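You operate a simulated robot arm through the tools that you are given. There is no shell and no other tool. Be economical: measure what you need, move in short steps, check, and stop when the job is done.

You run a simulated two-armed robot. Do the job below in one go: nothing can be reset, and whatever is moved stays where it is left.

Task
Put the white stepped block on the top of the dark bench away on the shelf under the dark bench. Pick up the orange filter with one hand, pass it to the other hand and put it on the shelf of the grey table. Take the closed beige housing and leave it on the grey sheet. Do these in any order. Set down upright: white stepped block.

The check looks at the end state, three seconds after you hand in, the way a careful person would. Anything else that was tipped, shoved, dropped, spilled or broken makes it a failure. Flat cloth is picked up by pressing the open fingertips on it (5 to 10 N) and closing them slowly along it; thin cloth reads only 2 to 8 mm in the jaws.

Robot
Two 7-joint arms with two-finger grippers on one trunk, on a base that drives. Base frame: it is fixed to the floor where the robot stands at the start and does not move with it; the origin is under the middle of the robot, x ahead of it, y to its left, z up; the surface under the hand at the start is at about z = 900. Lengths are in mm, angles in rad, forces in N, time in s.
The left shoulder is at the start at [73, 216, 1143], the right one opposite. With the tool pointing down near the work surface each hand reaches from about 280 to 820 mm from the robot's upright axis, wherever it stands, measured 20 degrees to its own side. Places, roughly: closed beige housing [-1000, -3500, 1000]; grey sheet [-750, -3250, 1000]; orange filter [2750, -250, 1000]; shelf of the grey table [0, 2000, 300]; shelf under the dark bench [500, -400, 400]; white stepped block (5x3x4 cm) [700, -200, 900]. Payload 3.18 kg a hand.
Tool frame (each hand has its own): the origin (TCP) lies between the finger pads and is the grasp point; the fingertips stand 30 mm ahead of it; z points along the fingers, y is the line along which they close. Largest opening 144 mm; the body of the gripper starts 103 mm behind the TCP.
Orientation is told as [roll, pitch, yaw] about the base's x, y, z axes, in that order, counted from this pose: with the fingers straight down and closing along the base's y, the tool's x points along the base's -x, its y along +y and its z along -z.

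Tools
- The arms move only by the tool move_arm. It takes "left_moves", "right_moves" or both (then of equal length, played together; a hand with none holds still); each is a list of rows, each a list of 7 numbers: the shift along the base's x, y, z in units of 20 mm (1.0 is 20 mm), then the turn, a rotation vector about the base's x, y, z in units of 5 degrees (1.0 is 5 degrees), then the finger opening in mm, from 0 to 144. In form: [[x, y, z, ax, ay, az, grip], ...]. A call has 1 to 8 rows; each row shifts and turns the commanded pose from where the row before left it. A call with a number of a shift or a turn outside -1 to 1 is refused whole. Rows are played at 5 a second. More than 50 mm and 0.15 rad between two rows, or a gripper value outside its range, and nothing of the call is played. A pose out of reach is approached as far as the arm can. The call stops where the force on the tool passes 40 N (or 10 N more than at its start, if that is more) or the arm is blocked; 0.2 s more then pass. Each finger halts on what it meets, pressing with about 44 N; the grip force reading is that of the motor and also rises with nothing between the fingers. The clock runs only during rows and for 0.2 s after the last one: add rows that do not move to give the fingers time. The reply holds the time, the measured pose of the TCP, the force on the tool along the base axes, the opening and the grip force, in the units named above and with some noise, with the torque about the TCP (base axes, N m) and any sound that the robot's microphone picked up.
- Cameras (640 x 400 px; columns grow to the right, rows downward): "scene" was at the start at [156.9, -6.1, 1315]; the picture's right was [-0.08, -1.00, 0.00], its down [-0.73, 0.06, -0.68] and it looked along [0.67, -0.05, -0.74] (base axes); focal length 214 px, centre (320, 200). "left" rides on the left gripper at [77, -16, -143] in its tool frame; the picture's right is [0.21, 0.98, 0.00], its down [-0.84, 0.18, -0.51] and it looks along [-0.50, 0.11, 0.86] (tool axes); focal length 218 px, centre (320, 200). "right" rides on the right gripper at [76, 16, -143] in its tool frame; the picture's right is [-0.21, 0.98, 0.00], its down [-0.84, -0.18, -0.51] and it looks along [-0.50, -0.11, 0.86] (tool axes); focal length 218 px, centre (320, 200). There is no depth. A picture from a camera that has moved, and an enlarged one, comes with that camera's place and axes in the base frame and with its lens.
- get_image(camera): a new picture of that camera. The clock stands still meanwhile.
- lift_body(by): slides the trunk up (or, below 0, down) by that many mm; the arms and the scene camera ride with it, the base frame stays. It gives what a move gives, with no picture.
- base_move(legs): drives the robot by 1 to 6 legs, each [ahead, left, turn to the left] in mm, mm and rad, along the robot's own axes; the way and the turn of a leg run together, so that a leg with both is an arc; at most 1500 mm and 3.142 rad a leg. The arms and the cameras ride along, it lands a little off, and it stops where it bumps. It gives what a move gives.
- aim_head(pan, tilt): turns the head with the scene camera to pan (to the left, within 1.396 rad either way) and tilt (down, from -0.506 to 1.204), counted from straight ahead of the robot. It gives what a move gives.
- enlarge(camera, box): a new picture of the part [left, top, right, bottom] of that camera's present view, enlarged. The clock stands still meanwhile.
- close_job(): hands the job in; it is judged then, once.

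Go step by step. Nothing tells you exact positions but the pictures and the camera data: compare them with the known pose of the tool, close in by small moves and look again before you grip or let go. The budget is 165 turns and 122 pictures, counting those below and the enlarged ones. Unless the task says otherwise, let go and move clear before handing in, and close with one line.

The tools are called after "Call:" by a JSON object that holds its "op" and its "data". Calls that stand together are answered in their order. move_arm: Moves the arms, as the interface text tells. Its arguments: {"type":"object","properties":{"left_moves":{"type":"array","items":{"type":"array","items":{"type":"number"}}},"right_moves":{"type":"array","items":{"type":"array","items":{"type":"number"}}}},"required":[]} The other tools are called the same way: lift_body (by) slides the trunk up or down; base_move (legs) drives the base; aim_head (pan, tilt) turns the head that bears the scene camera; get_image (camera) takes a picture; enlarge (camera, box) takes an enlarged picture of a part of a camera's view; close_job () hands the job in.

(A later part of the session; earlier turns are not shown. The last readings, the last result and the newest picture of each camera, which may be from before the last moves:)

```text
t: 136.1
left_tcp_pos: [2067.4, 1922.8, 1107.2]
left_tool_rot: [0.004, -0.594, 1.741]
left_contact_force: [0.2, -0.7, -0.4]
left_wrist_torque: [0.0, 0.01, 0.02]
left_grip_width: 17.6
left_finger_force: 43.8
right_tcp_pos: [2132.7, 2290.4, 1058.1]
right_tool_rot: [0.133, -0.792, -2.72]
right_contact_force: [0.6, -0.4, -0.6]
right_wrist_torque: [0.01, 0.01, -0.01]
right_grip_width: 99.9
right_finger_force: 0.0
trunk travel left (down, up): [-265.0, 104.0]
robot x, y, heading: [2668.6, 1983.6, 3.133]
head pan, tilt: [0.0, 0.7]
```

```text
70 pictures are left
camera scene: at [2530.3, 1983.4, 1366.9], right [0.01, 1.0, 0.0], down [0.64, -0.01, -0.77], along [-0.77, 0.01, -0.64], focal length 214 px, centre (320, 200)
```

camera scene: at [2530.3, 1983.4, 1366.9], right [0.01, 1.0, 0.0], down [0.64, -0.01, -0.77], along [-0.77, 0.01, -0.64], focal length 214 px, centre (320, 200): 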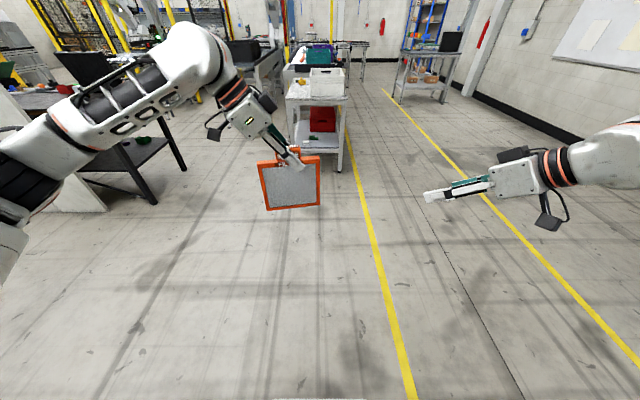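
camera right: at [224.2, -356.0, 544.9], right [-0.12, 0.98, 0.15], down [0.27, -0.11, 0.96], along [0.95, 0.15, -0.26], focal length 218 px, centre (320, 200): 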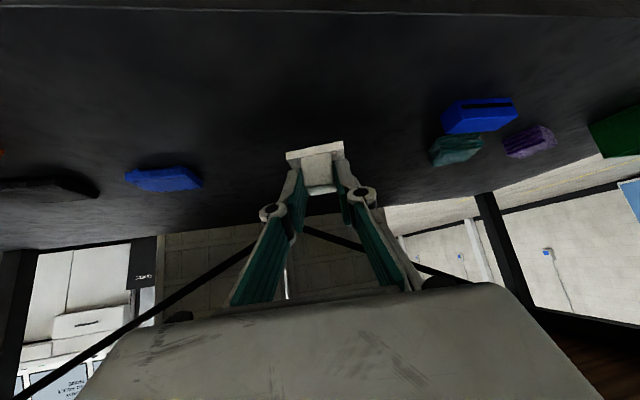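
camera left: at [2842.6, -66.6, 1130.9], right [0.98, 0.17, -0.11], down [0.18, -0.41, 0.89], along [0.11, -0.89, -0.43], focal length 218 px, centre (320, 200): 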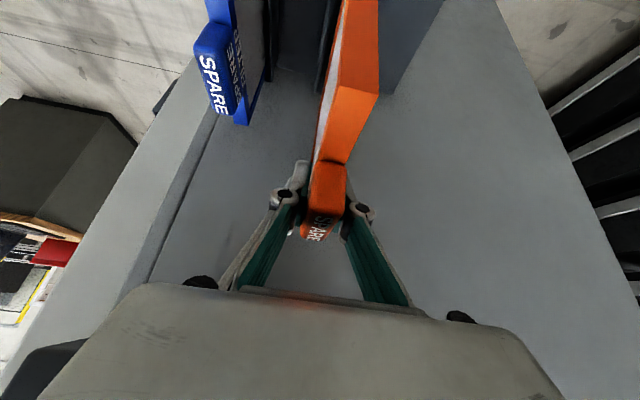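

The plate now faces me. The right wrist is limited far out, so I'll bring the right hand inward while yawing.

Call:
{"op": "move_arm", "data": {"left_moves": [[0, 0, 0, 0, 0, -1, 8], [0, 0, 0, 0, 0, -1, 8], [0, 0, 0, 0, 0, 0, 8], [0, 0, 0, 0, 0, 0, 8], [0, 0, 0, 0, 0, 0, 8], [0, 0, 0, 0, 0, 0, 8], [0, 0, 0, 0, 0, 0, 8], [0, 0, 0, 0, 0, 0, 8]], "right_moves": [[-0.5, -1, 0, 0, 0, 0, 100], [-0.5, -1, 0, 0, 0, 0.5, 100], [-0.5, -1, 0, 0, 0, 1, 100], [-0.5, -1, 0, 0, 0, 1, 100], [-0.5, -1, 0, 0, 0, 1, 100], [-0.5, -1, 0, 0, 0, 1, 100], [-0.5, -0.5, 0, 0, 0, 1, 100], [0, 0, 0, 0, 0, 1, 100]]}}

Call:
{"op": "get_image", "data": {"camera": "scene"}}

```text
t: 137.9
left_tcp_pos: [2068.0, 1924.0, 1107.6]
left_tool_rot: [0.005, -0.597, 1.566]
left_contact_force: [0.0, 0.6, -1.0]
left_wrist_torque: [0.02, 0.01, -0.02]
left_grip_width: 17.5
left_finger_force: 43.5
right_tcp_pos: [2102.6, 2216.0, 1056.6]
right_tool_rot: [0.147, -0.788, -2.549]
right_contact_force: [-0.2, 0.4, 0.3]
right_wrist_torque: [-0.04, 0.04, 0.02]
right_grip_width: 100.0
right_finger_force: 0.2
right hand out of reach, approached as far as the arm can: row 4, 5, 6, 7, 8
trunk travel left (down, up): [-265.0, 104.0]
robot x, y, heading: [2667.2, 1980.8, 3.132]
head pan, tilt: [0.0, 0.7]
```

```text
69 pictures are left
camera scene: at [2530.4, 1983.3, 1366.8], right [0.01, 1.0, 0.0], down [0.64, -0.01, -0.76], along [-0.76, 0.01, -0.64], focal length 214 px, centre (320, 200)
```

scene: 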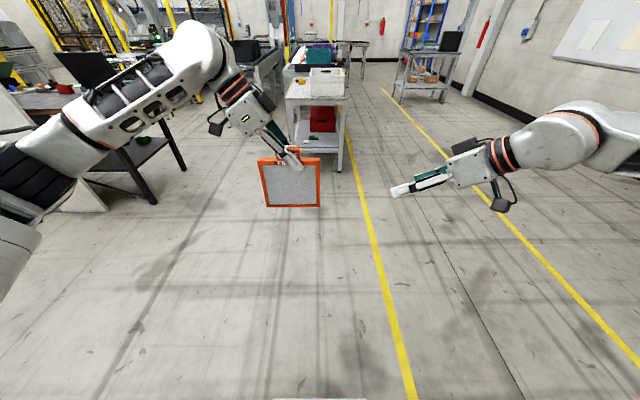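

Call:
{"op": "move_arm", "data": {"right_moves": [[-0.7, -0.7, 0.4, 0, 0, 0, 100], [-0.7, -0.7, 0.4, 0, 0, 0, 100], [-0.7, -0.7, 0.4, 0, 0, 0, 100], [-0.7, -0.7, 0, 0, 0, 0, 100], [-0.5, -0.7, 0, 0, 0, 0.5, 100], [-0.5, -0.7, 0, 0, 0, 1, 100], [0, 0, 0, 0, 0, 1, 100], [0, 0, 0, 0, 0, 1, 100]]}}

```text
t: 139.7
left_tcp_pos: [2068.2, 1923.0, 1107.2]
left_tool_rot: [0.005, -0.596, 1.564]
left_contact_force: [0.6, -0.5, -0.3]
left_wrist_torque: [0.04, 0.03, 0.03]
left_grip_width: 17.5
left_finger_force: 43.9
right_tcp_pos: [2043.6, 2153.8, 1079.4]
right_tool_rot: [0.146, -0.79, -2.526]
right_contact_force: [0.6, -0.4, 0.5]
right_wrist_torque: [0.03, -0.04, -0.02]
right_grip_width: 99.9
right_finger_force: 0.0
right hand out of reach, approached as far as the arm can: row 5, 6, 7, 8
trunk travel left (down, up): [-265.0, 104.0]
robot x, y, heading: [2669.2, 1981.9, 3.132]
head pan, tilt: [0.0, 0.7]
```

Call:
{"op": "move_arm", "data": {"right_moves": [[0, 0, 0, 0.58, -0.82, 0, 100], [0, 0, 0, 0.58, -0.82, 0, 100], [0, 0, 0, 0.58, -0.82, 0, 100], [0, 0, 0, 0.58, -0.82, 0, 100], [0, 0, 0, 0, 0, 1, 100], [0, 0, 0, 0, 0, 1, 100], [0, 0, 0, 0, 0, 1, 100], [0, 0, 0, 0, 0, 1, 100]]}}

Call:
{"op": "get_image", "data": {"camera": "scene"}}

```text
t: 141.5
left_tcp_pos: [2066.4, 1922.5, 1107.4]
left_tool_rot: [0.006, -0.595, 1.565]
left_contact_force: [-0.4, 0.3, -0.1]
left_wrist_torque: [0.03, 0.0, -0.01]
left_grip_width: 17.5
left_finger_force: 43.9
right_tcp_pos: [2043.2, 2151.4, 1080.9]
right_tool_rot: [0.145, -0.789, -2.525]
right_contact_force: [0.2, 0.3, -0.2]
right_wrist_torque: [0.03, 0.0, 0.03]
right_grip_width: 99.9
right_finger_force: 0.1
right hand out of reach, approached as far as the arm can: row 1, 2, 3, 4, 5, 6, 7, 8
trunk travel left (down, up): [-265.0, 104.0]
robot x, y, heading: [2672.8, 1982.5, 3.13]
head pan, tilt: [0.0, 0.7]
```

```text
68 pictures are left
camera scene: at [2530.3, 1983.4, 1366.8], right [0.01, 1.0, 0.0], down [0.64, -0.01, -0.76], along [-0.76, 0.01, -0.64], focal length 214 px, centre (320, 200)
```

scene: 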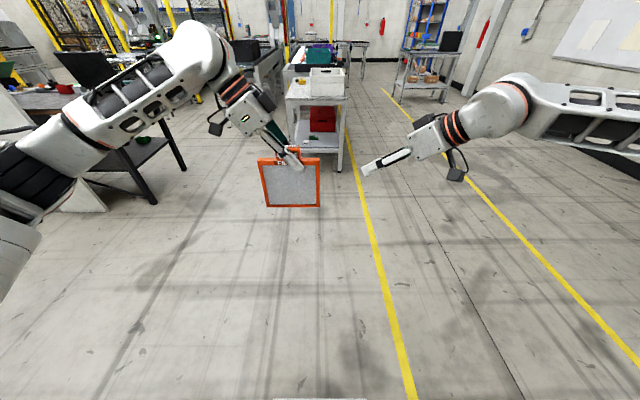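

The right wrist is at a joint limit. The left passed this yaw with 0.6 tilt and no roll, so I'll back the yaw off, mirror that, and retry.

Call:
{"op": "move_arm", "data": {"right_moves": [[0, 0, 0, 0, 0, -1, 100], [0, 0, 0, 0, 0, -1, 100], [0, 0, 0, 0, 0, -1, 100], [0, 0, 0, 0, 0, -1, 100], [0, 0, 0, 0.4, -0.9, 0, 100], [0, 0, 0, 0.4, -0.9, 0, 100], [0, -0.5, 0, 0.7, 0.4, -0.6, 100], [0, -0.5, 0, 0.7, 0.4, -0.6, 100]]}}

```text
t: 143.3
left_tcp_pos: [2067.4, 1922.8, 1107.1]
left_tool_rot: [0.003, -0.597, 1.566]
left_contact_force: [-0.7, -0.1, -0.8]
left_wrist_torque: [0.04, -0.01, 0.02]
left_grip_width: 17.6
left_finger_force: 44.1
right_tcp_pos: [2043.1, 2131.9, 1080.1]
right_tool_rot: [-0.058, -0.65, -2.858]
right_contact_force: [-0.2, 0.4, -0.3]
right_wrist_torque: [0.03, -0.01, 0.01]
right_grip_width: 100.0
right_finger_force: 0.0
trunk travel left (down, up): [-265.0, 104.0]
robot x, y, heading: [2667.8, 1983.4, 3.13]
head pan, tilt: [0.0, 0.7]
```

Call:
{"op": "move_arm", "data": {"right_moves": [[0, 0, 0, 0, 0, 1, 100], [0, 0, 0, 0, 0, 1, 100], [0, 0, 0, 0, 0, 1, 100], [0, 0, 0, 0, 0, 1, 100], [0, 0, 0, 0, 0, 1, 100], [0, 0, 0, 0, 0, 1, 100], [0, 0, 0, 0, 0, 1, 100], [0, 0, 0, 0, 0, 1, 100]]}}

```text
t: 145.1
left_tcp_pos: [2068.4, 1922.9, 1107.4]
left_tool_rot: [0.006, -0.597, 1.565]
left_contact_force: [0.8, -0.3, -0.8]
left_wrist_torque: [0.0, 0.02, -0.02]
left_grip_width: 17.6
left_finger_force: 44.1
right_tcp_pos: [2041.6, 2131.9, 1081.2]
right_tool_rot: [-0.056, -0.651, -2.379]
right_contact_force: [0.7, 0.1, 0.2]
right_wrist_torque: [-0.02, -0.02, 0.01]
right_grip_width: 99.8
right_finger_force: 0.0
right hand out of reach, approached as far as the arm can: row 7, 8
trunk travel left (down, up): [-265.0, 104.0]
robot x, y, heading: [2670.0, 1981.6, 3.136]
head pan, tilt: [0.0, 0.7]
```

Right yaw reaches about 44°. I'll turn the left a further 45° so the plate lines up with the right hand's closing axis.

Call:
{"op": "move_arm", "data": {"left_moves": [[-0.2, -0.2, 0, 0, 0, -1, 8], [-0.2, -0.2, 0, 0, 0, -1, 8], [-0.2, -0.2, 0, 0, 0, -1, 8], [-0.2, -0.2, 0, 0, 0, -1, 8], [-0.2, -0.2, 0, 0, 0, -1, 8], [-0.2, -0.2, 0, 0, 0, -1, 8], [-0.2, -0.2, 0, 0, 0, -1, 8], [-0.2, -0.2, 0, 0, 0, -1, 8]]}}

Call:
{"op": "get_image", "data": {"camera": "scene"}}

```text
t: 146.9
left_tcp_pos: [2033.1, 1894.6, 1106.1]
left_tool_rot: [0.005, -0.595, 0.873]
left_contact_force: [0.0, 0.2, -1.7]
left_wrist_torque: [0.0, -0.03, 0.02]
left_grip_width: 17.5
left_finger_force: 44.0
right_tcp_pos: [2041.8, 2133.1, 1078.4]
right_tool_rot: [-0.055, -0.65, -2.381]
right_contact_force: [0.1, 0.1, -0.5]
right_wrist_torque: [-0.03, -0.02, -0.01]
right_grip_width: 99.8
right_finger_force: 0.1
trunk travel left (down, up): [-265.0, 104.0]
robot x, y, heading: [2666.7, 1983.8, 3.136]
head pan, tilt: [0.0, 0.7]
```

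```text
67 pictures are left
camera scene: at [2529.6, 1984.6, 1366.6], right [0.01, 1.0, 0.0], down [0.64, -0.01, -0.76], along [-0.76, 0.01, -0.64], focal length 214 px, centre (320, 200)
```

scene: 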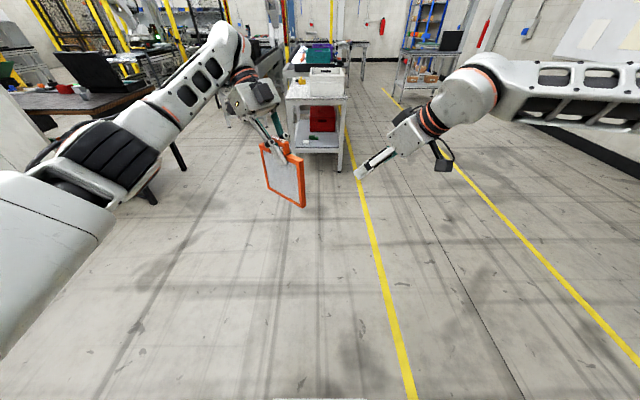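

The left turns fine. I'll align the plate exactly (left yaw 0.76), level the right's roll, and bring the right above the plate's near corner.

Call:
{"op": "move_arm", "data": {"left_moves": [[0, 0, 0, 0, 0, -0.65, 8], [0, 0, 0, 0, 0, -0.65, 8], [0, 0, 0, 0, 0, 0, 8], [0, 0, 0, 0, 0, 0, 8], [0, 0, 0, 0, 0, 0, 8], [0, 0, 0, 0, 0, 0, 8], [0, 0, 0, 0, 0, 0, 8], [0, 0, 0, 0, 0, 0, 8]], "right_moves": [[0.48, -0.6, 0.9, -0.18, -0.18, 0.18, 80], [0.48, -0.6, 0.9, -0.18, -0.18, 0.18, 60], [0.48, -1, 0.5, 0, 0, 0, 60], [0.48, -1, 0.4, 0, 0, 0, 60], [0.48, -1, 0.4, 0, 0, 0, 60], [0.48, -1, 0.3, 0, 0, 0, 60], [0.48, -1, 0, 0, 0, 0, 60], [0.48, -1, 0, 0, 0, 0, 60]]}}

Call:
{"op": "get_image", "data": {"camera": "scene"}}

Call:
{"op": "get_image", "data": {"camera": "right"}}

```text
t: 148.7
left_tcp_pos: [2024.2, 1902.6, 1096.5]
left_tool_rot: [0.007, -0.597, 0.771]
left_contact_force: [0.5, -0.7, -0.7]
left_wrist_torque: [0.02, 0.01, 0.04]
left_grip_width: 17.7
left_finger_force: 44.3
left hand out of reach, approached as far as the arm can: row 1, 2
right_tcp_pos: [2120.3, 1986.9, 1147.4]
right_tool_rot: [-0.001, -0.649, -2.384]
right_contact_force: [-1.2, -0.8, 0.1]
right_wrist_torque: [0.01, 0.02, 0.0]
right_grip_width: 59.9
right_finger_force: 0.1
trunk travel left (down, up): [-265.0, 104.0]
robot x, y, heading: [2670.6, 1982.4, 3.137]
head pan, tilt: [0.0, 0.7]
```

```text
66 pictures are left
camera scene: at [2530.4, 1982.8, 1366.8], right [0.01, 1.0, 0.0], down [0.64, -0.01, -0.76], along [-0.76, 0.01, -0.64], focal length 214 px, centre (320, 200)
```

scene: 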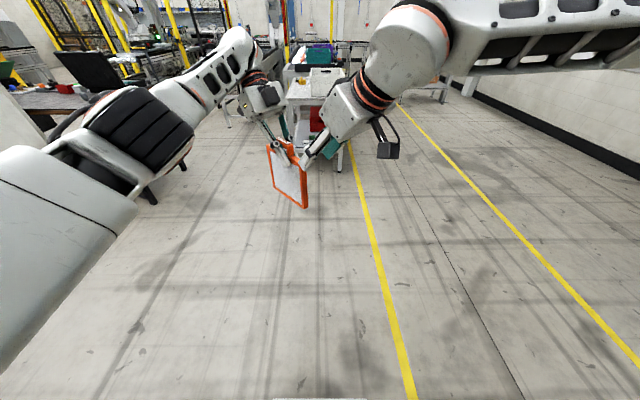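

```text
65 pictures are left
camera right: at [2238.0, 2075.8, 1214.7], right [0.55, -0.82, 0.13], down [-0.39, -0.12, 0.91], along [-0.74, -0.56, -0.39], focal length 218 px, centre (320, 200)
```

right: 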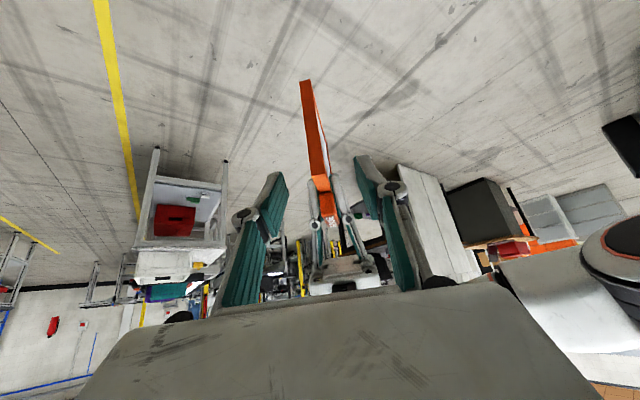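

The plate is edge-on and centred between the right fingers. Approaching along their axis.

Call:
{"op": "move_arm", "data": {"right_moves": [[-0.52, -0.45, -0.88, 0, 0, 0, 60], [-0.52, -0.45, -0.88, 0, 0, 0, 60], [-0.52, -0.45, -0.88, 0, 0, 0, 60], [-0.52, -0.45, -0.88, 0, 0, 0, 60], [0, 0, 0, 0, 0, 0, 60]]}}

Call:
{"op": "enlarge", "data": {"camera": "right", "box": [200, 60, 440, 240]}}

Call:
{"op": "enlarge", "data": {"camera": "scene", "box": [220, 80, 400, 220]}}

```text
t: 149.9
left_tcp_pos: [2023.6, 1903.2, 1096.6]
left_tool_rot: [0.008, -0.598, 0.771]
left_contact_force: [0.6, 0.2, -0.8]
left_wrist_torque: [-0.01, -0.02, 0.01]
left_grip_width: 17.5
left_finger_force: 44.0
right_tcp_pos: [2078.7, 1951.4, 1078.6]
right_tool_rot: [0.0, -0.651, -2.38]
right_contact_force: [0.3, 0.2, 0.2]
right_wrist_torque: [-0.01, 0.02, 0.0]
right_grip_width: 60.0
right_finger_force: 0.0
trunk travel left (down, up): [-265.0, 104.0]
robot x, y, heading: [2671.6, 1979.8, 3.137]
head pan, tilt: [0.0, 0.7]
```

```text
2.22 times, centred on (320, 150) of right
camera zoom: at [2195.7, 2040.4, 1144.4], right [0.55, -0.82, 0.13], down [-0.39, -0.12, 0.91], along [-0.74, -0.56, -0.39], focal length 485 px, centre (320, 311)
```

zoom: 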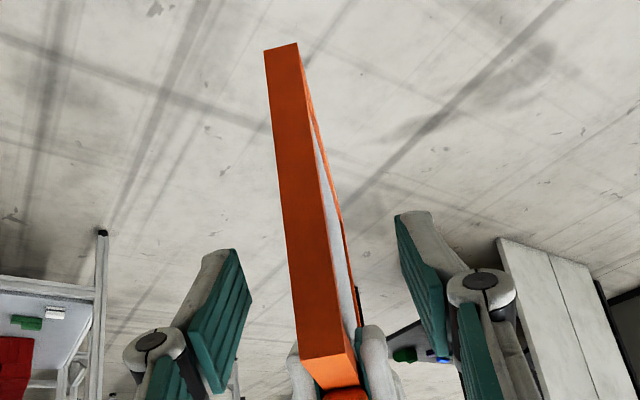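

```text
2.86 times, centred on (310, 150) of scene
camera zoom: at [2530.7, 1983.6, 1366.9], right [0.01, 1.0, 0.0], down [0.64, -0.01, -0.77], along [-0.77, 0.01, -0.64], focal length 613 px, centre (349, 343)
```

zoom: 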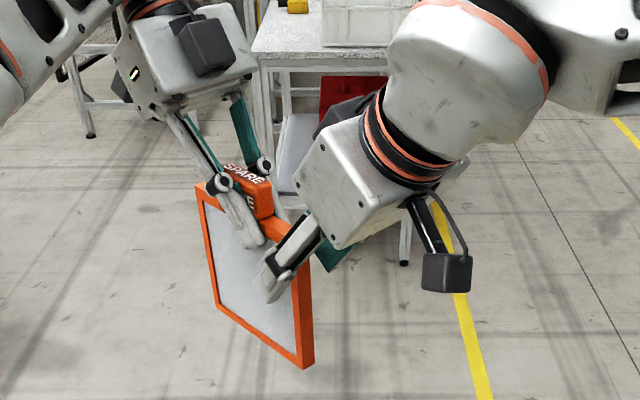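

The right fingers straddle the top-near corner with clearance to the left fingers. A further 20 mm in, then close.

Call:
{"op": "move_arm", "data": {"right_moves": [[-0.22, -0.21, -0.42, 0, 0, 0, 60], [-0.22, -0.21, -0.42, 0, 0, 0, 60], [0, 0, 0, 0, 0, 0, 45], [0, 0, 0, 0, 0, 0, 35], [0, 0, 0, 0, 0, 0, 25], [0, 0, 0, 0, 0, 0, 16], [0, 0, 0, 0, 0, 0, 8], [0, 0, 0, 0, 0, 0, 8]]}}

Call:
{"op": "enlarge", "data": {"camera": "scene", "box": [220, 80, 400, 220]}}

```text
t: 151.7
left_tcp_pos: [2023.7, 1903.5, 1098.2]
left_tool_rot: [0.007, -0.596, 0.771]
left_contact_force: [10.9, -5.6, 2.6]
left_wrist_torque: [-0.18, -0.52, -0.67]
left_grip_width: 17.6
left_finger_force: 43.6
right_tcp_pos: [2068.1, 1944.4, 1060.3]
right_tool_rot: [-0.002, -0.65, -2.384]
right_contact_force: [-9.6, 5.4, -3.6]
right_wrist_torque: [0.14, -0.09, -0.07]
right_grip_width: 15.0
right_finger_force: 43.4
trunk travel left (down, up): [-265.0, 104.0]
robot x, y, heading: [2664.4, 1980.9, 3.136]
head pan, tilt: [0.0, 0.7]
```

```text
2.86 times, centred on (310, 150) of scene
camera zoom: at [2530.3, 1983.4, 1366.8], right [0.01, 1.0, 0.0], down [0.64, -0.01, -0.76], along [-0.76, 0.01, -0.64], focal length 613 px, centre (349, 343)
```

zoom: 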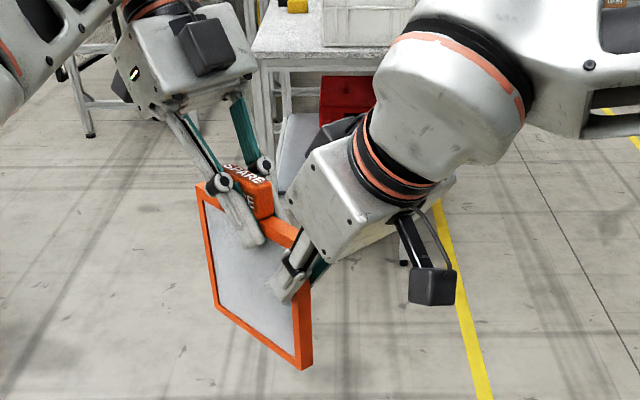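

The right hand holds it at 15 mm. Now the left lets go and retreats along its own axis.

Call:
{"op": "move_arm", "data": {"left_moves": [[0, 0, 0, 0, 0, 0, 20], [0, 0, 0, 0, 0, 0, 30], [0, 0, 0, 0, 0, 0, 45], [0, 0, 0, 0, 0, 0, 55], [-0.3, -0.3, 0.7, 0, 0, 0, 55], [-0.4, -0.4, 0.8, 0, 0, 0, 55], [-0.4, -0.4, 0.8, 0, 0, 0, 55], [-0.4, -0.4, 0.8, 0, 0, 0, 55]], "right_moves": [[0, 0, 0, 0, 0, 0, 6], [0, 0, 0, 0, 0, 0, 6], [0, 0, 0, 0, 0, 0, 6], [0, 0, 0, 0, 0, 0, 6], [0, 0, 0, 0, 0, 0, 6], [0, 0, 0, 0, 0, 0, 6], [0, 0, 0, 0, 0, 0, 6], [0, 0, 0, 0, 0, 0, 6]]}}

Call:
{"op": "get_image", "data": {"camera": "scene"}}

```text
t: 153.5
left_tcp_pos: [2025.6, 1902.8, 1097.1]
left_tool_rot: [0.011, -0.592, 0.755]
left_contact_force: [0.1, -0.4, 0.1]
left_wrist_torque: [-0.03, 0.03, -0.01]
left_grip_width: 54.9
left_finger_force: 0.0
left hand out of reach, approached as far as the arm can: row 5, 6, 7, 8
right_tcp_pos: [2070.1, 1943.2, 1060.5]
right_tool_rot: [0.0, -0.649, -2.381]
right_contact_force: [1.5, 0.5, 0.7]
right_wrist_torque: [0.01, -0.05, 0.02]
right_grip_width: 15.3
right_finger_force: 44.0
trunk travel left (down, up): [-265.0, 104.0]
robot x, y, heading: [2673.2, 1983.8, 3.133]
head pan, tilt: [0.0, 0.7]
```

```text
61 pictures are left
camera scene: at [2530.2, 1983.3, 1366.8], right [0.01, 1.0, 0.0], down [0.64, -0.01, -0.76], along [-0.76, 0.01, -0.64], focal length 214 px, centre (320, 200)
```

scene: 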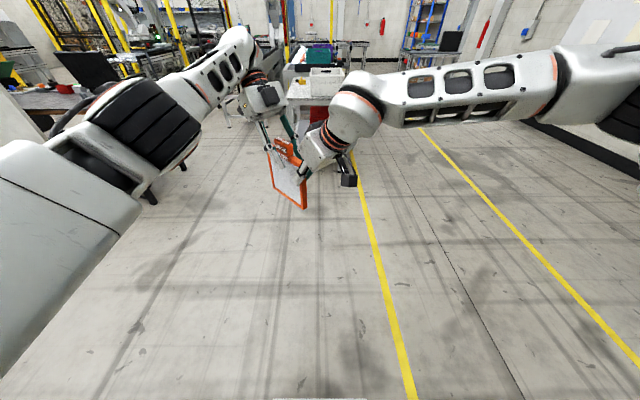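

The left is at its limit, so I'll move the right hand with the filter out from between its fingers instead.

Call:
{"op": "move_arm", "data": {"right_moves": [[0.4, 0.4, -0.8, 0, 0, 0, 6], [0.4, 0.4, -0.8, 0, 0, 0, 6], [0.4, 0.4, -0.8, 0, 0, 0, 6], [0.4, 0.4, -0.8, 0, 0, 0, 6], [0.4, 0.4, -0.8, 0, 0, 0, 6], [0.5, 1, 0, 0, 0, 0, 6], [0.5, 1, 0, 0, 0, 0, 6], [0.5, 1, 0, 0, 0, 0, 6]]}}

Call:
{"op": "get_image", "data": {"camera": "scene"}}

```text
t: 155.3
left_tcp_pos: [2024.0, 1903.7, 1096.6]
left_tool_rot: [0.012, -0.592, 0.755]
left_contact_force: [-0.7, 0.0, 0.1]
left_wrist_torque: [0.01, 0.02, 0.0]
left_grip_width: 54.9
left_finger_force: 0.1
right_tcp_pos: [2138.9, 2045.6, 980.7]
right_tool_rot: [-0.001, -0.651, -2.381]
right_contact_force: [0.2, -0.1, -0.2]
right_wrist_torque: [0.01, -0.04, 0.02]
right_grip_width: 15.2
right_finger_force: 44.1
trunk travel left (down, up): [-265.0, 104.0]
robot x, y, heading: [2668.2, 1981.1, 3.132]
head pan, tilt: [0.0, 0.7]
```

```text
60 pictures are left
camera scene: at [2530.8, 1984.2, 1366.9], right [0.01, 1.0, 0.0], down [0.64, -0.01, -0.77], along [-0.77, 0.01, -0.64], focal length 214 px, centre (320, 200)
```

scene: 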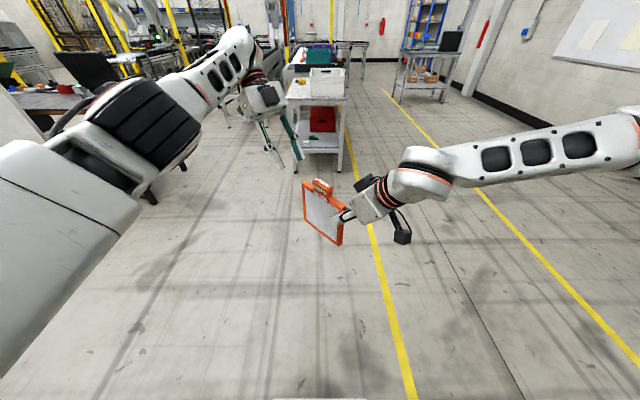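

Handover is done. I'll bring the left hand back to its side and yaw the right toward straight ahead.

Call:
{"op": "move_arm", "data": {"left_moves": [[0, -0.6, 0, 0, 0, 1, 55], [0, -0.6, 0, 0, 0, 1, 55], [0, -0.6, 0, 0, 0, 1, 55], [0, -0.6, 0, 0, 0, 1, 55], [0, -0.6, 0, 0, 0, 1, 55], [0, -0.6, 0, 0, 0, 1, 55], [0, -0.6, 0, 0, 0, 1, 55], [0, -0.6, 0, 0, 0, 1, 55]], "right_moves": [[-0.3, 1, 0, 0, 0, -1, 6], [-0.3, 1, 0, 0, 0, -1, 6], [-0.3, 1, 0, 0, 0, -1, 6], [-0.3, 1, 0, 0, 0, -1, 6], [-0.3, 1, 0, 0, 0, -1, 6], [-0.3, 1, 0, 0, 0, -0.6, 6], [-0.3, 1, 0, 0, 0, 0, 6], [-0.3, 1, 0, 0, 0, 0, 6]]}}

Call:
{"op": "move_arm", "data": {"left_moves": [[0.2, -0.3, 0, 0, 0, 1, 55], [0.2, -0.3, 0, 0, 0, 1, 55], [0.2, -0.3, 0, 0, 0, 1, 55], [0.2, -0.3, 0, 0, 0, 1, 55], [0.2, -0.3, 0, 0, 0, 1, 55], [0.2, -0.3, 0, 0, 0, 1, 55], [0.2, -0.3, 0, 0, 0, 1, 55], [0.2, -0.3, 0, 0, 0, 1, 55]]}}

```text
t: 157.1
left_tcp_pos: [1936.1, 1810.3, 1114.9]
left_tool_rot: [0.003, -0.597, 1.455]
left_contact_force: [-0.2, -0.5, 0.4]
left_wrist_torque: [-0.02, -0.01, 0.01]
left_grip_width: 55.1
left_finger_force: 0.0
left hand out of reach, approached as far as the arm can: row 1, 2, 3, 4, 5, 6, 7, 8
right_tcp_pos: [2090.9, 2205.2, 980.1]
right_tool_rot: [0.0, -0.649, -2.87]
right_contact_force: [-0.2, -0.9, 0.0]
right_wrist_torque: [0.01, -0.08, 0.0]
right_grip_width: 15.2
right_finger_force: 43.6
trunk travel left (down, up): [-265.0, 104.0]
robot x, y, heading: [2667.4, 1984.9, 3.131]
head pan, tilt: [0.0, 0.7]
```

```text
t: 158.9
left_tcp_pos: [1849.5, 1753.4, 1140.5]
left_tool_rot: [0.004, -0.595, 2.152]
left_contact_force: [0.7, 0.4, 1.0]
left_wrist_torque: [0.03, 0.0, -0.01]
left_grip_width: 55.0
left_finger_force: 0.0
left hand out of reach, approached as far as the arm can: row 1, 2, 3, 4, 5, 6, 7, 8
right_tcp_pos: [2090.8, 2204.7, 981.2]
right_tool_rot: [-0.001, -0.653, -2.87]
right_contact_force: [0.7, -0.3, -0.2]
right_wrist_torque: [0.02, -0.02, -0.01]
right_grip_width: 15.2
right_finger_force: 44.1
trunk travel left (down, up): [-265.0, 104.0]
robot x, y, heading: [2668.8, 1979.5, 3.135]
head pan, tilt: [0.0, 0.7]
```

Call:
{"op": "move_arm", "data": {"left_moves": [[0.9, -0.2, 0, 0, 0, 0.9, 55], [0.9, -0.2, 0, 0, 0, 0.9, 55], [0.9, -0.2, 0, 0, 0, 0.9, 55], [0.9, -0.2, 0, 0, 0, 0.9, 55], [0.9, 0, 0, 0, 0, 0.9, 55], [0.9, 0, 0, 0, 0, 0.9, 55], [0.9, 0, 0, 0, 0, 0.9, 55], [0.9, 0, 0, 0, 0, 0.9, 55]]}}

Call:
{"op": "move_arm", "data": {"left_moves": [[1, 0, 0, 0, -1, 0, 55], [1, 0, 0, 0, -1, 0, 55], [1, 0, 0, 0, -1, 0, 55], [1, 0, 0, 0, -1, 0, 55], [0, 0, 0, 0, -1, 0, 55], [0, 0, 0, 0, -1, 0, 55]]}}

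Call:
{"op": "get_image", "data": {"camera": "scene"}}

```text
t: 160.7
left_tcp_pos: [1809.0, 1725.8, 1193.2]
left_tool_rot: [0.004, -0.591, 2.78]
left_contact_force: [0.1, 0.4, 0.3]
left_wrist_torque: [0.01, 0.0, -0.02]
left_grip_width: 55.0
left_finger_force: 0.0
left hand out of reach, approached as far as the arm can: row 1, 2, 3, 4, 5, 6, 7, 8
right_tcp_pos: [2090.7, 2205.1, 979.9]
right_tool_rot: [0.0, -0.652, -2.871]
right_contact_force: [-1.0, 0.5, 0.3]
right_wrist_torque: [-0.02, -0.03, 0.0]
right_grip_width: 15.2
right_finger_force: 44.3
trunk travel left (down, up): [-265.0, 104.0]
robot x, y, heading: [2663.5, 1983.1, 3.131]
head pan, tilt: [0.0, 0.7]
```

```text
t: 162.1
left_tcp_pos: [1928.4, 1692.9, 1185.3]
left_tool_rot: [-0.155, -0.146, 2.847]
left_contact_force: [0.6, 0.2, -0.6]
left_wrist_torque: [-0.02, -0.03, 0.01]
left_grip_width: 55.3
left_finger_force: 0.0
left hand out of reach, approached as far as the arm can: row 3, 4, 5, 6
right_tcp_pos: [2090.2, 2203.5, 981.2]
right_tool_rot: [0.0, -0.65, -2.868]
right_contact_force: [0.2, 0.1, 0.1]
right_wrist_torque: [0.01, -0.06, 0.01]
right_grip_width: 15.2
right_finger_force: 43.2
trunk travel left (down, up): [-265.0, 104.0]
robot x, y, heading: [2668.0, 1982.3, 3.136]
head pan, tilt: [0.0, 0.7]
```

```text
59 pictures are left
camera scene: at [2530.2, 1983.0, 1366.8], right [0.01, 1.0, 0.0], down [0.64, -0.01, -0.76], along [-0.76, 0.01, -0.64], focal length 214 px, centre (320, 200)
```

scene: 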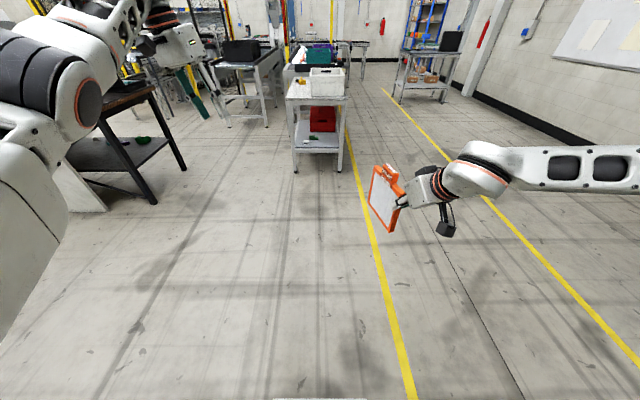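

Call:
{"op": "move_arm", "data": {"left_moves": [[1, -0.3, 0, 0.3, -0.4, 0.5, 55], [1, -0.3, 0, 0.3, -0.4, 0.5, 55], [1, -0.3, -0.3, 0.3, -0.4, 0.5, 55], [1, -0.3, -0.3, 0.3, -0.4, 0.5, 55], [1, 0, -0.5, 0, 0, 0.5, 55], [1, 0, -0.5, 0, 0, 0.5, 55], [1, 0, -0.5, 0, 0, 0.3, 55], [1, 0, -0.5, 0, 0, 0, 55]]}}

```text
t: 163.9
left_tcp_pos: [2089.8, 1669.5, 1133.8]
left_tool_rot: [-0.288, -0.031, -3.14]
left_contact_force: [-0.3, 0.2, -0.3]
left_wrist_torque: [-0.02, 0.0, 0.04]
left_grip_width: 54.8
left_finger_force: 0.1
right_tcp_pos: [2091.2, 2204.2, 980.6]
right_tool_rot: [0.0, -0.649, -2.87]
right_contact_force: [0.6, 0.4, 0.0]
right_wrist_torque: [0.04, -0.06, -0.01]
right_grip_width: 15.1
right_finger_force: 44.1
trunk travel left (down, up): [-265.0, 104.0]
robot x, y, heading: [2667.9, 1982.2, 3.136]
head pan, tilt: [0.0, 0.7]
```

Left is tucked. I'll extend the right arm, then lower the trunk in stages.

Call:
{"op": "move_arm", "data": {"right_moves": [[-1, 0.2, -0.2, 0, 0, 0, 6], [-1, 0.2, -0.2, 0, 0, 0, 6], [-1, 0.2, -0.2, 0, 0, 0, 6], [-1, 0.2, -0.2, 0, 0, 0, 6], [-1, 0.2, -0.2, 0, 0, 0, 6], [-1, 0.2, -0.2, 0, 0, 0, 6], [-1, 0.2, -0.2, 0, 0, 0, 6], [-1, 0.2, -0.2, 0, 0, 0, 6]]}}

Call:
{"op": "lift_body", "data": {"by": -130}}

```text
t: 165.7
left_tcp_pos: [2087.1, 1669.7, 1132.6]
left_tool_rot: [-0.286, -0.032, -3.139]
left_contact_force: [0.0, 0.0, -0.7]
left_wrist_torque: [0.0, -0.03, -0.01]
left_grip_width: 55.1
left_finger_force: 0.1
right_tcp_pos: [1930.3, 2235.2, 949.6]
right_tool_rot: [0.0, -0.648, -2.869]
right_contact_force: [-0.3, 0.1, 0.7]
right_wrist_torque: [-0.01, -0.09, 0.01]
right_grip_width: 14.9
right_finger_force: 43.5
trunk travel left (down, up): [-265.0, 104.0]
robot x, y, heading: [2668.2, 1980.3, 3.135]
head pan, tilt: [0.0, 0.7]
```

```text
t: 167.3
left_tcp_pos: [2088.8, 1669.7, 1006.4]
left_tool_rot: [-0.286, -0.037, -3.14]
left_contact_force: [-0.1, -0.9, 0.2]
left_wrist_torque: [0.01, 0.08, 0.01]
left_grip_width: 55.0
left_finger_force: 0.0
right_tcp_pos: [1932.5, 2236.4, 821.7]
right_tool_rot: [0.0, -0.655, -2.868]
right_contact_force: [-0.4, 0.6, -0.4]
right_wrist_torque: [0.0, -0.04, -0.01]
right_grip_width: 15.2
right_finger_force: 43.9
trunk travel left (down, up): [-135.0, 234.0]
robot x, y, heading: [2670.1, 1986.2, 3.131]
head pan, tilt: [0.0, 0.7]
```

Call:
{"op": "lift_body", "data": {"by": -135}}

Call:
{"op": "move_arm", "data": {"right_moves": [[-0.3, 0, -1, 0, 0, 0, 6], [-0.3, 0, -1, 0, 0, 0, 6], [-0.3, 0, -1, 0, 0, 0, 6], [-0.3, 0, -1, 0, 0, 0, 6], [-0.3, 0, -1, 0, 0, 0, 6], [-0.3, 0, -1, 0, 0, 0, 6], [-0.3, 0, -1, 0, 0, 0, 6], [-0.3, 0, -1, 0, 0, 0, 6]]}}

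Call:
{"op": "aim_head", "data": {"pan": 0, "tilt": 0.6}}

Call:
{"op": "get_image", "data": {"camera": "scene"}}

```text
t: 168.9
left_tcp_pos: [2088.6, 1668.5, 869.3]
left_tool_rot: [-0.286, -0.033, -3.139]
left_contact_force: [-0.1, -0.6, -0.7]
left_wrist_torque: [0.0, 0.02, -0.02]
left_grip_width: 54.8
left_finger_force: 0.0
right_tcp_pos: [1930.7, 2237.4, 686.7]
right_tool_rot: [-0.001, -0.652, -2.87]
right_contact_force: [0.1, 0.0, 0.0]
right_wrist_torque: [0.06, -0.05, 0.02]
right_grip_width: 15.1
right_finger_force: 44.4
trunk travel left (down, up): [0.0, 369.0]
robot x, y, heading: [2670.0, 1982.0, 3.132]
head pan, tilt: [0.0, 0.7]
```

```text
t: 170.7
left_tcp_pos: [2087.7, 1670.0, 867.4]
left_tool_rot: [-0.285, -0.032, -3.139]
left_contact_force: [-0.4, -0.5, -0.3]
left_wrist_torque: [-0.01, -0.03, -0.01]
left_grip_width: 55.1
left_finger_force: 0.1
right_tcp_pos: [1882.8, 2235.2, 522.3]
right_tool_rot: [-0.002, -0.65, -2.869]
right_contact_force: [-0.1, 0.5, -0.1]
right_wrist_torque: [-0.01, -0.03, 0.04]
right_grip_width: 14.9
right_finger_force: 43.4
trunk travel left (down, up): [0.0, 369.0]
robot x, y, heading: [2669.0, 1984.7, 3.135]
head pan, tilt: [0.0, 0.7]
```

```text
t: 171.4
left_tcp_pos: [2088.7, 1670.0, 868.5]
left_tool_rot: [-0.286, -0.031, -3.139]
left_contact_force: [1.2, 0.3, -0.6]
left_wrist_torque: [0.02, 0.01, 0.0]
left_grip_width: 55.0
left_finger_force: 0.0
right_tcp_pos: [1882.9, 2236.1, 523.5]
right_tool_rot: [0.002, -0.65, -2.869]
right_contact_force: [-0.4, 0.1, 0.7]
right_wrist_torque: [0.04, -0.02, -0.04]
right_grip_width: 15.1
right_finger_force: 44.0
trunk travel left (down, up): [0.0, 369.0]
robot x, y, heading: [2666.3, 1980.9, 3.136]
head pan, tilt: [0.0, 0.6]
```

```text
58 pictures are left
camera scene: at [2291.9, 1985.4, 1061.8], right [0.01, 1.0, 0.0], down [0.57, 0.0, -0.82], along [-0.82, 0.01, -0.57], focal length 214 px, centre (320, 200)
```

scene: 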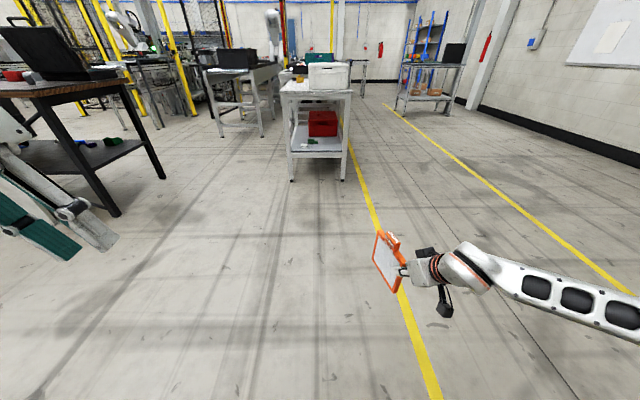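

Arm holds well at low height. I'll align the TCP to y≈2060 and approach the table end, stopping short to check.

Call:
{"op": "base_move", "data": {"legs": [[0, 176, 0.0], [1200, 0, 0]]}}

Call:
{"op": "get_image", "data": {"camera": "scene"}}

Call:
{"op": "get_image", "data": {"camera": "right"}}

```text
t: 179.2
left_tcp_pos: [892.6, 1499.2, 867.9]
left_tool_rot: [-0.286, -0.031, -3.136]
left_contact_force: [-0.1, -0.5, -0.1]
left_wrist_torque: [-0.01, 0.0, -0.02]
left_grip_width: 54.8
left_finger_force: 0.0
right_tcp_pos: [685.1, 2063.8, 524.4]
right_tool_rot: [0.0, -0.65, -2.867]
right_contact_force: [-0.1, 0.2, 0.5]
right_wrist_torque: [0.01, -0.06, 0.01]
right_grip_width: 15.1
right_finger_force: 44.5
trunk travel left (down, up): [0.0, 369.0]
robot x, y, heading: [1473.7, 1814.1, 3.135]
head pan, tilt: [0.0, 0.6]
```

```text
57 pictures are left
camera scene: at [1095.2, 1816.1, 1061.8], right [0.01, 1.0, 0.0], down [0.57, 0.0, -0.82], along [-0.82, 0.0, -0.57], focal length 214 px, centre (320, 200)
```

scene: 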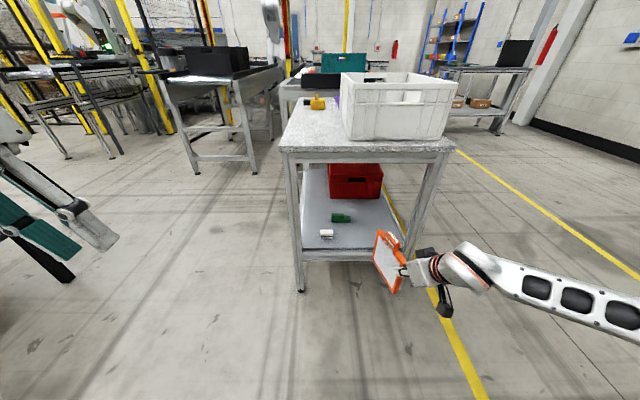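

```text
56 pictures are left
camera right: at [831.6, 2088.3, 590.4], right [0.11, -0.99, 0.13], down [-0.4, 0.07, 0.91], along [-0.91, -0.15, -0.39], focal length 218 px, centre (320, 200)
```

right: 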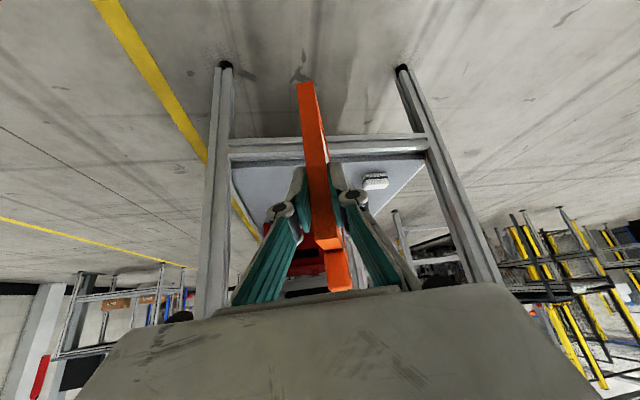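

All clearances look right: the legs are at y≈1715 and 2227, and the shelf edge at x≈385. Moving in 355 mm.

Call:
{"op": "base_move", "data": {"legs": [[355, 0, 0]]}}

Call:
{"op": "get_image", "data": {"camera": "scene"}}

Call:
{"op": "get_image", "data": {"camera": "right"}}

```text
t: 181.5
left_tcp_pos: [536.2, 1502.0, 869.1]
left_tool_rot: [-0.286, -0.031, -3.137]
left_contact_force: [-0.5, -0.2, -0.4]
left_wrist_torque: [-0.01, 0.01, -0.02]
left_grip_width: 55.2
left_finger_force: 0.1
right_tcp_pos: [330.3, 2067.3, 523.1]
right_tool_rot: [0.0, -0.648, -2.868]
right_contact_force: [0.4, 0.3, 0.1]
right_wrist_torque: [0.02, -0.02, 0.04]
right_grip_width: 15.3
right_finger_force: 44.6
trunk travel left (down, up): [0.0, 369.0]
robot x, y, heading: [1117.7, 1815.6, 3.133]
head pan, tilt: [0.0, 0.6]
```

```text
55 pictures are left
camera scene: at [739.1, 1818.5, 1061.8], right [0.01, 1.0, 0.0], down [0.57, 0.0, -0.82], along [-0.82, 0.01, -0.57], focal length 214 px, centre (320, 200)
```

scene: 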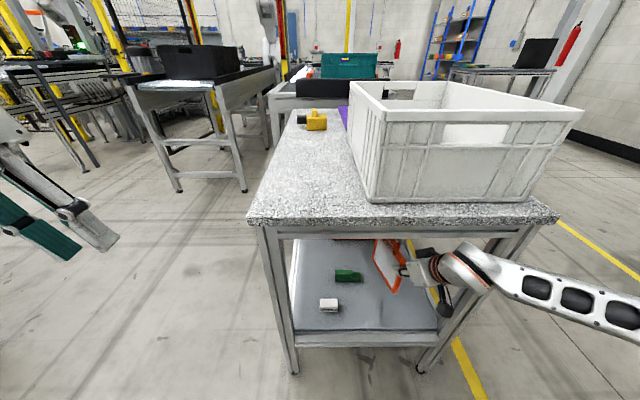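

```text
54 pictures are left
camera right: at [476.0, 2091.0, 590.3], right [0.1, -0.99, 0.13], down [-0.4, 0.07, 0.91], along [-0.91, -0.15, -0.39], focal length 218 px, centre (320, 200)
```

right: 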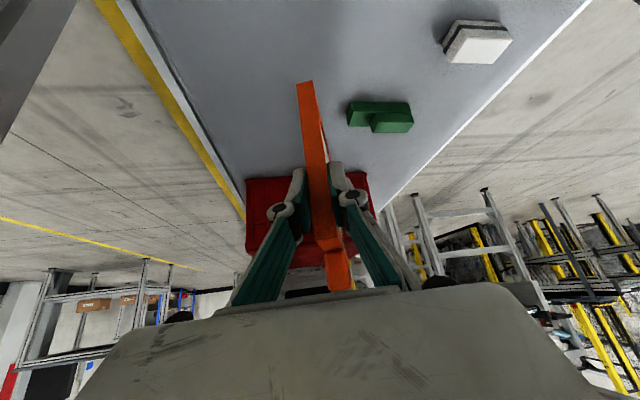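

The plate hangs over free shelf space. Lowering in stages until contact.

Call:
{"op": "move_arm", "data": {"right_moves": [[0, 0, -1, 0, 0, 0, 6], [0, 0, -1, 0, 0, 0, 6], [0, 0, -0.5, 0, 0, 0, 6], [0, 0, -0.5, 0, 0, 0, 6], [0, 0, 0, 0, 0, 0, 6]]}}

Call:
{"op": "enlarge", "data": {"camera": "scene", "box": [300, 220, 500, 360]}}

Call:
{"op": "get_image", "data": {"camera": "right"}}

```text
t: 182.7
left_tcp_pos: [536.6, 1502.7, 868.6]
left_tool_rot: [-0.284, -0.031, -3.137]
left_contact_force: [0.8, -0.5, 0.2]
left_wrist_torque: [0.01, -0.03, -0.01]
left_grip_width: 54.9
left_finger_force: 0.1
right_tcp_pos: [330.3, 2067.6, 463.8]
right_tool_rot: [0.0, -0.649, -2.868]
right_contact_force: [0.6, 0.4, 0.5]
right_wrist_torque: [0.02, -0.05, 0.03]
right_grip_width: 14.9
right_finger_force: 43.7
trunk travel left (down, up): [0.0, 369.0]
robot x, y, heading: [1118.5, 1813.4, 3.136]
head pan, tilt: [0.0, 0.6]
```

```text
2.86 times, centred on (400, 290) of scene
camera zoom: at [739.4, 1818.5, 1061.9], right [0.01, 1.0, 0.0], down [0.56, 0.0, -0.83], along [-0.83, 0.01, -0.56], focal length 613 px, centre (91, -57)
```

zoom: 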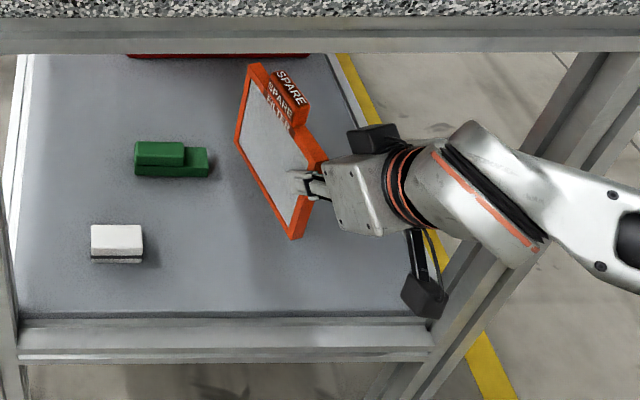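

```text
52 pictures are left
camera right: at [476.4, 2090.9, 530.2], right [0.1, -0.99, 0.13], down [-0.4, 0.07, 0.91], along [-0.91, -0.15, -0.39], focal length 218 px, centre (320, 200)
```

right: 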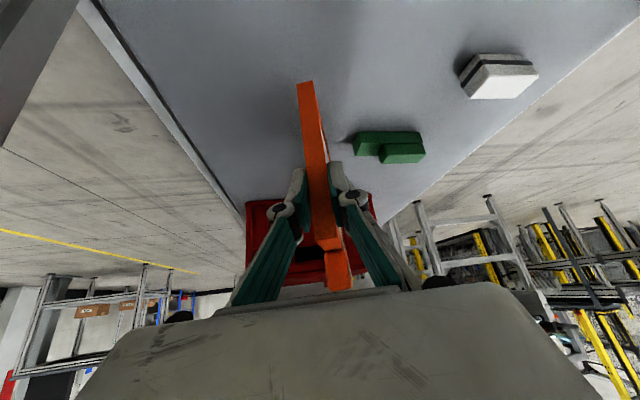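

Call:
{"op": "move_arm", "data": {"right_moves": [[0, 0, -0.5, 0, 0, 0, 6], [0, 0, -0.5, 0, 0, 0, 6], [0, 0, -0.4, 0, 0, 0, 6], [0, 0, -0.3, 0, 0, 0, 6], [0, 0, 0, 0, 0, 0, 6]]}}

Call:
{"op": "enlarge", "data": {"camera": "scene", "box": [300, 220, 500, 360]}}

```text
t: 183.9
left_tcp_pos: [536.9, 1501.7, 870.7]
left_tool_rot: [-0.287, -0.033, -3.139]
left_contact_force: [-0.2, 0.4, 0.1]
left_wrist_torque: [0.0, 0.03, -0.04]
left_grip_width: 54.8
left_finger_force: 0.1
right_tcp_pos: [330.4, 2068.7, 433.4]
right_tool_rot: [-0.001, -0.655, -2.867]
right_contact_force: [1.9, 0.9, 10.3]
right_wrist_torque: [-0.18, 0.78, -0.01]
right_grip_width: 14.7
right_finger_force: 44.2
trunk travel left (down, up): [0.0, 369.0]
robot x, y, heading: [1117.5, 1815.8, 3.137]
head pan, tilt: [0.0, 0.6]
```

```text
2.86 times, centred on (400, 290) of scene
camera zoom: at [740.6, 1818.3, 1062.6], right [0.01, 1.0, 0.0], down [0.56, 0.0, -0.83], along [-0.83, 0.01, -0.56], focal length 613 px, centre (91, -57)
```

zoom: 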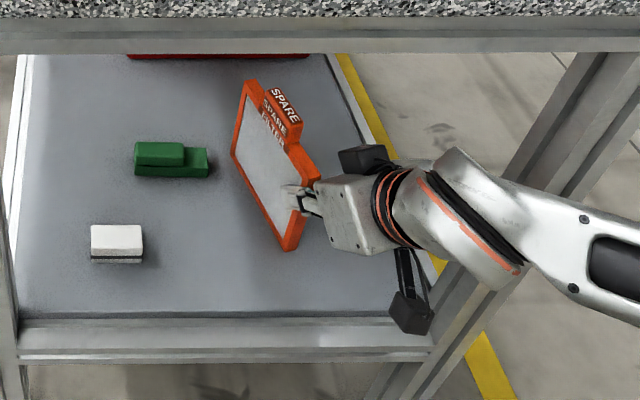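

Contact (10 N, centred under the plate). I'll ease off slightly and open slowly.

Call:
{"op": "move_arm", "data": {"right_moves": [[0, 0, 0.03, 0, 0, 0, 12], [0, 0, 0, 0, 0, 0, 16], [0, 0, 0, 0, 0, 0, 18], [0, 0, 0, 0, 0, 0, 22], [0, 0, 0, 0, 0, 0, 28]]}}

Call:
{"op": "enlarge", "data": {"camera": "right", "box": [200, 60, 440, 240]}}

```text
t: 185.1
left_tcp_pos: [535.6, 1503.2, 869.2]
left_tool_rot: [-0.287, -0.032, -3.139]
left_contact_force: [0.2, 0.0, -0.6]
left_wrist_torque: [0.01, 0.02, -0.01]
left_grip_width: 54.9
left_finger_force: 0.1
right_tcp_pos: [329.9, 2066.4, 430.7]
right_tool_rot: [0.0, -0.65, -2.866]
right_contact_force: [0.2, -0.3, 0.8]
right_wrist_torque: [0.01, 0.02, 0.02]
right_grip_width: 28.0
right_finger_force: 0.1
trunk travel left (down, up): [0.0, 369.0]
robot x, y, heading: [1116.9, 1815.7, 3.143]
head pan, tilt: [0.0, 0.6]
```

```text
2.22 times, centred on (320, 150) of right
camera zoom: at [476.2, 2090.6, 497.2], right [0.1, -0.99, 0.13], down [-0.4, 0.07, 0.91], along [-0.91, -0.15, -0.39], focal length 485 px, centre (320, 311)
```

zoom: 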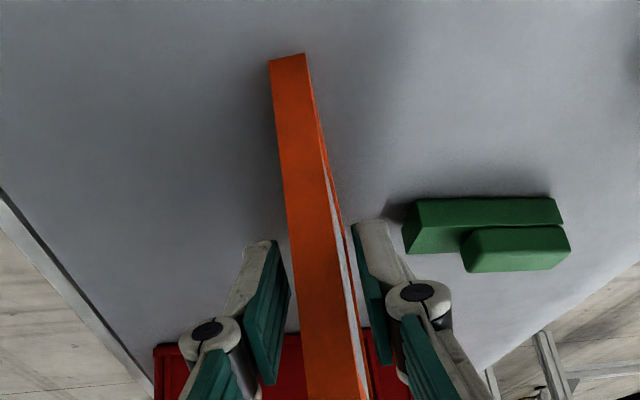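

It stands on its own. Opening fully and retreating along the finger axis.

Call:
{"op": "move_arm", "data": {"right_moves": [[0, 0, 0, 0, 0, 0, 40], [0, 0, 0, 0, 0, 0, 55], [0, 0, 0, 0, 0, 0, 60], [0.4, 0.11, 0.55, 0, 0, 0, 60], [0.58, 0.16, 0.8, 0, 0, 0, 60], [0.58, 0.16, 0.8, 0, 0, 0, 60], [0.58, 0.16, 0.8, 0, 0, 0, 60], [0, 0, 0, 0, 0, 0, 60]]}}

Call:
{"op": "get_image", "data": {"camera": "right"}}

```text
t: 186.9
left_tcp_pos: [536.9, 1502.9, 868.1]
left_tool_rot: [-0.286, -0.03, -3.138]
left_contact_force: [-0.9, 0.0, -1.1]
left_wrist_torque: [0.03, -0.01, 0.03]
left_grip_width: 55.1
left_finger_force: 0.1
right_tcp_pos: [372.0, 2079.8, 489.2]
right_tool_rot: [-0.001, -0.649, -2.867]
right_contact_force: [-0.8, -0.1, 0.5]
right_wrist_torque: [0.01, 0.02, -0.01]
right_grip_width: 60.0
right_finger_force: 0.0
trunk travel left (down, up): [0.0, 369.0]
robot x, y, heading: [1116.8, 1820.0, 3.133]
head pan, tilt: [0.0, 0.6]
```

```text
49 pictures are left
camera right: at [519.1, 2102.9, 556.0], right [0.1, -0.99, 0.13], down [-0.4, 0.07, 0.91], along [-0.91, -0.15, -0.39], focal length 218 px, centre (320, 200)
```

right: 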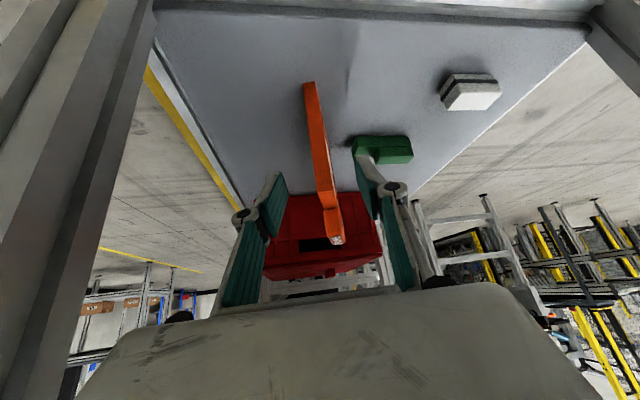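

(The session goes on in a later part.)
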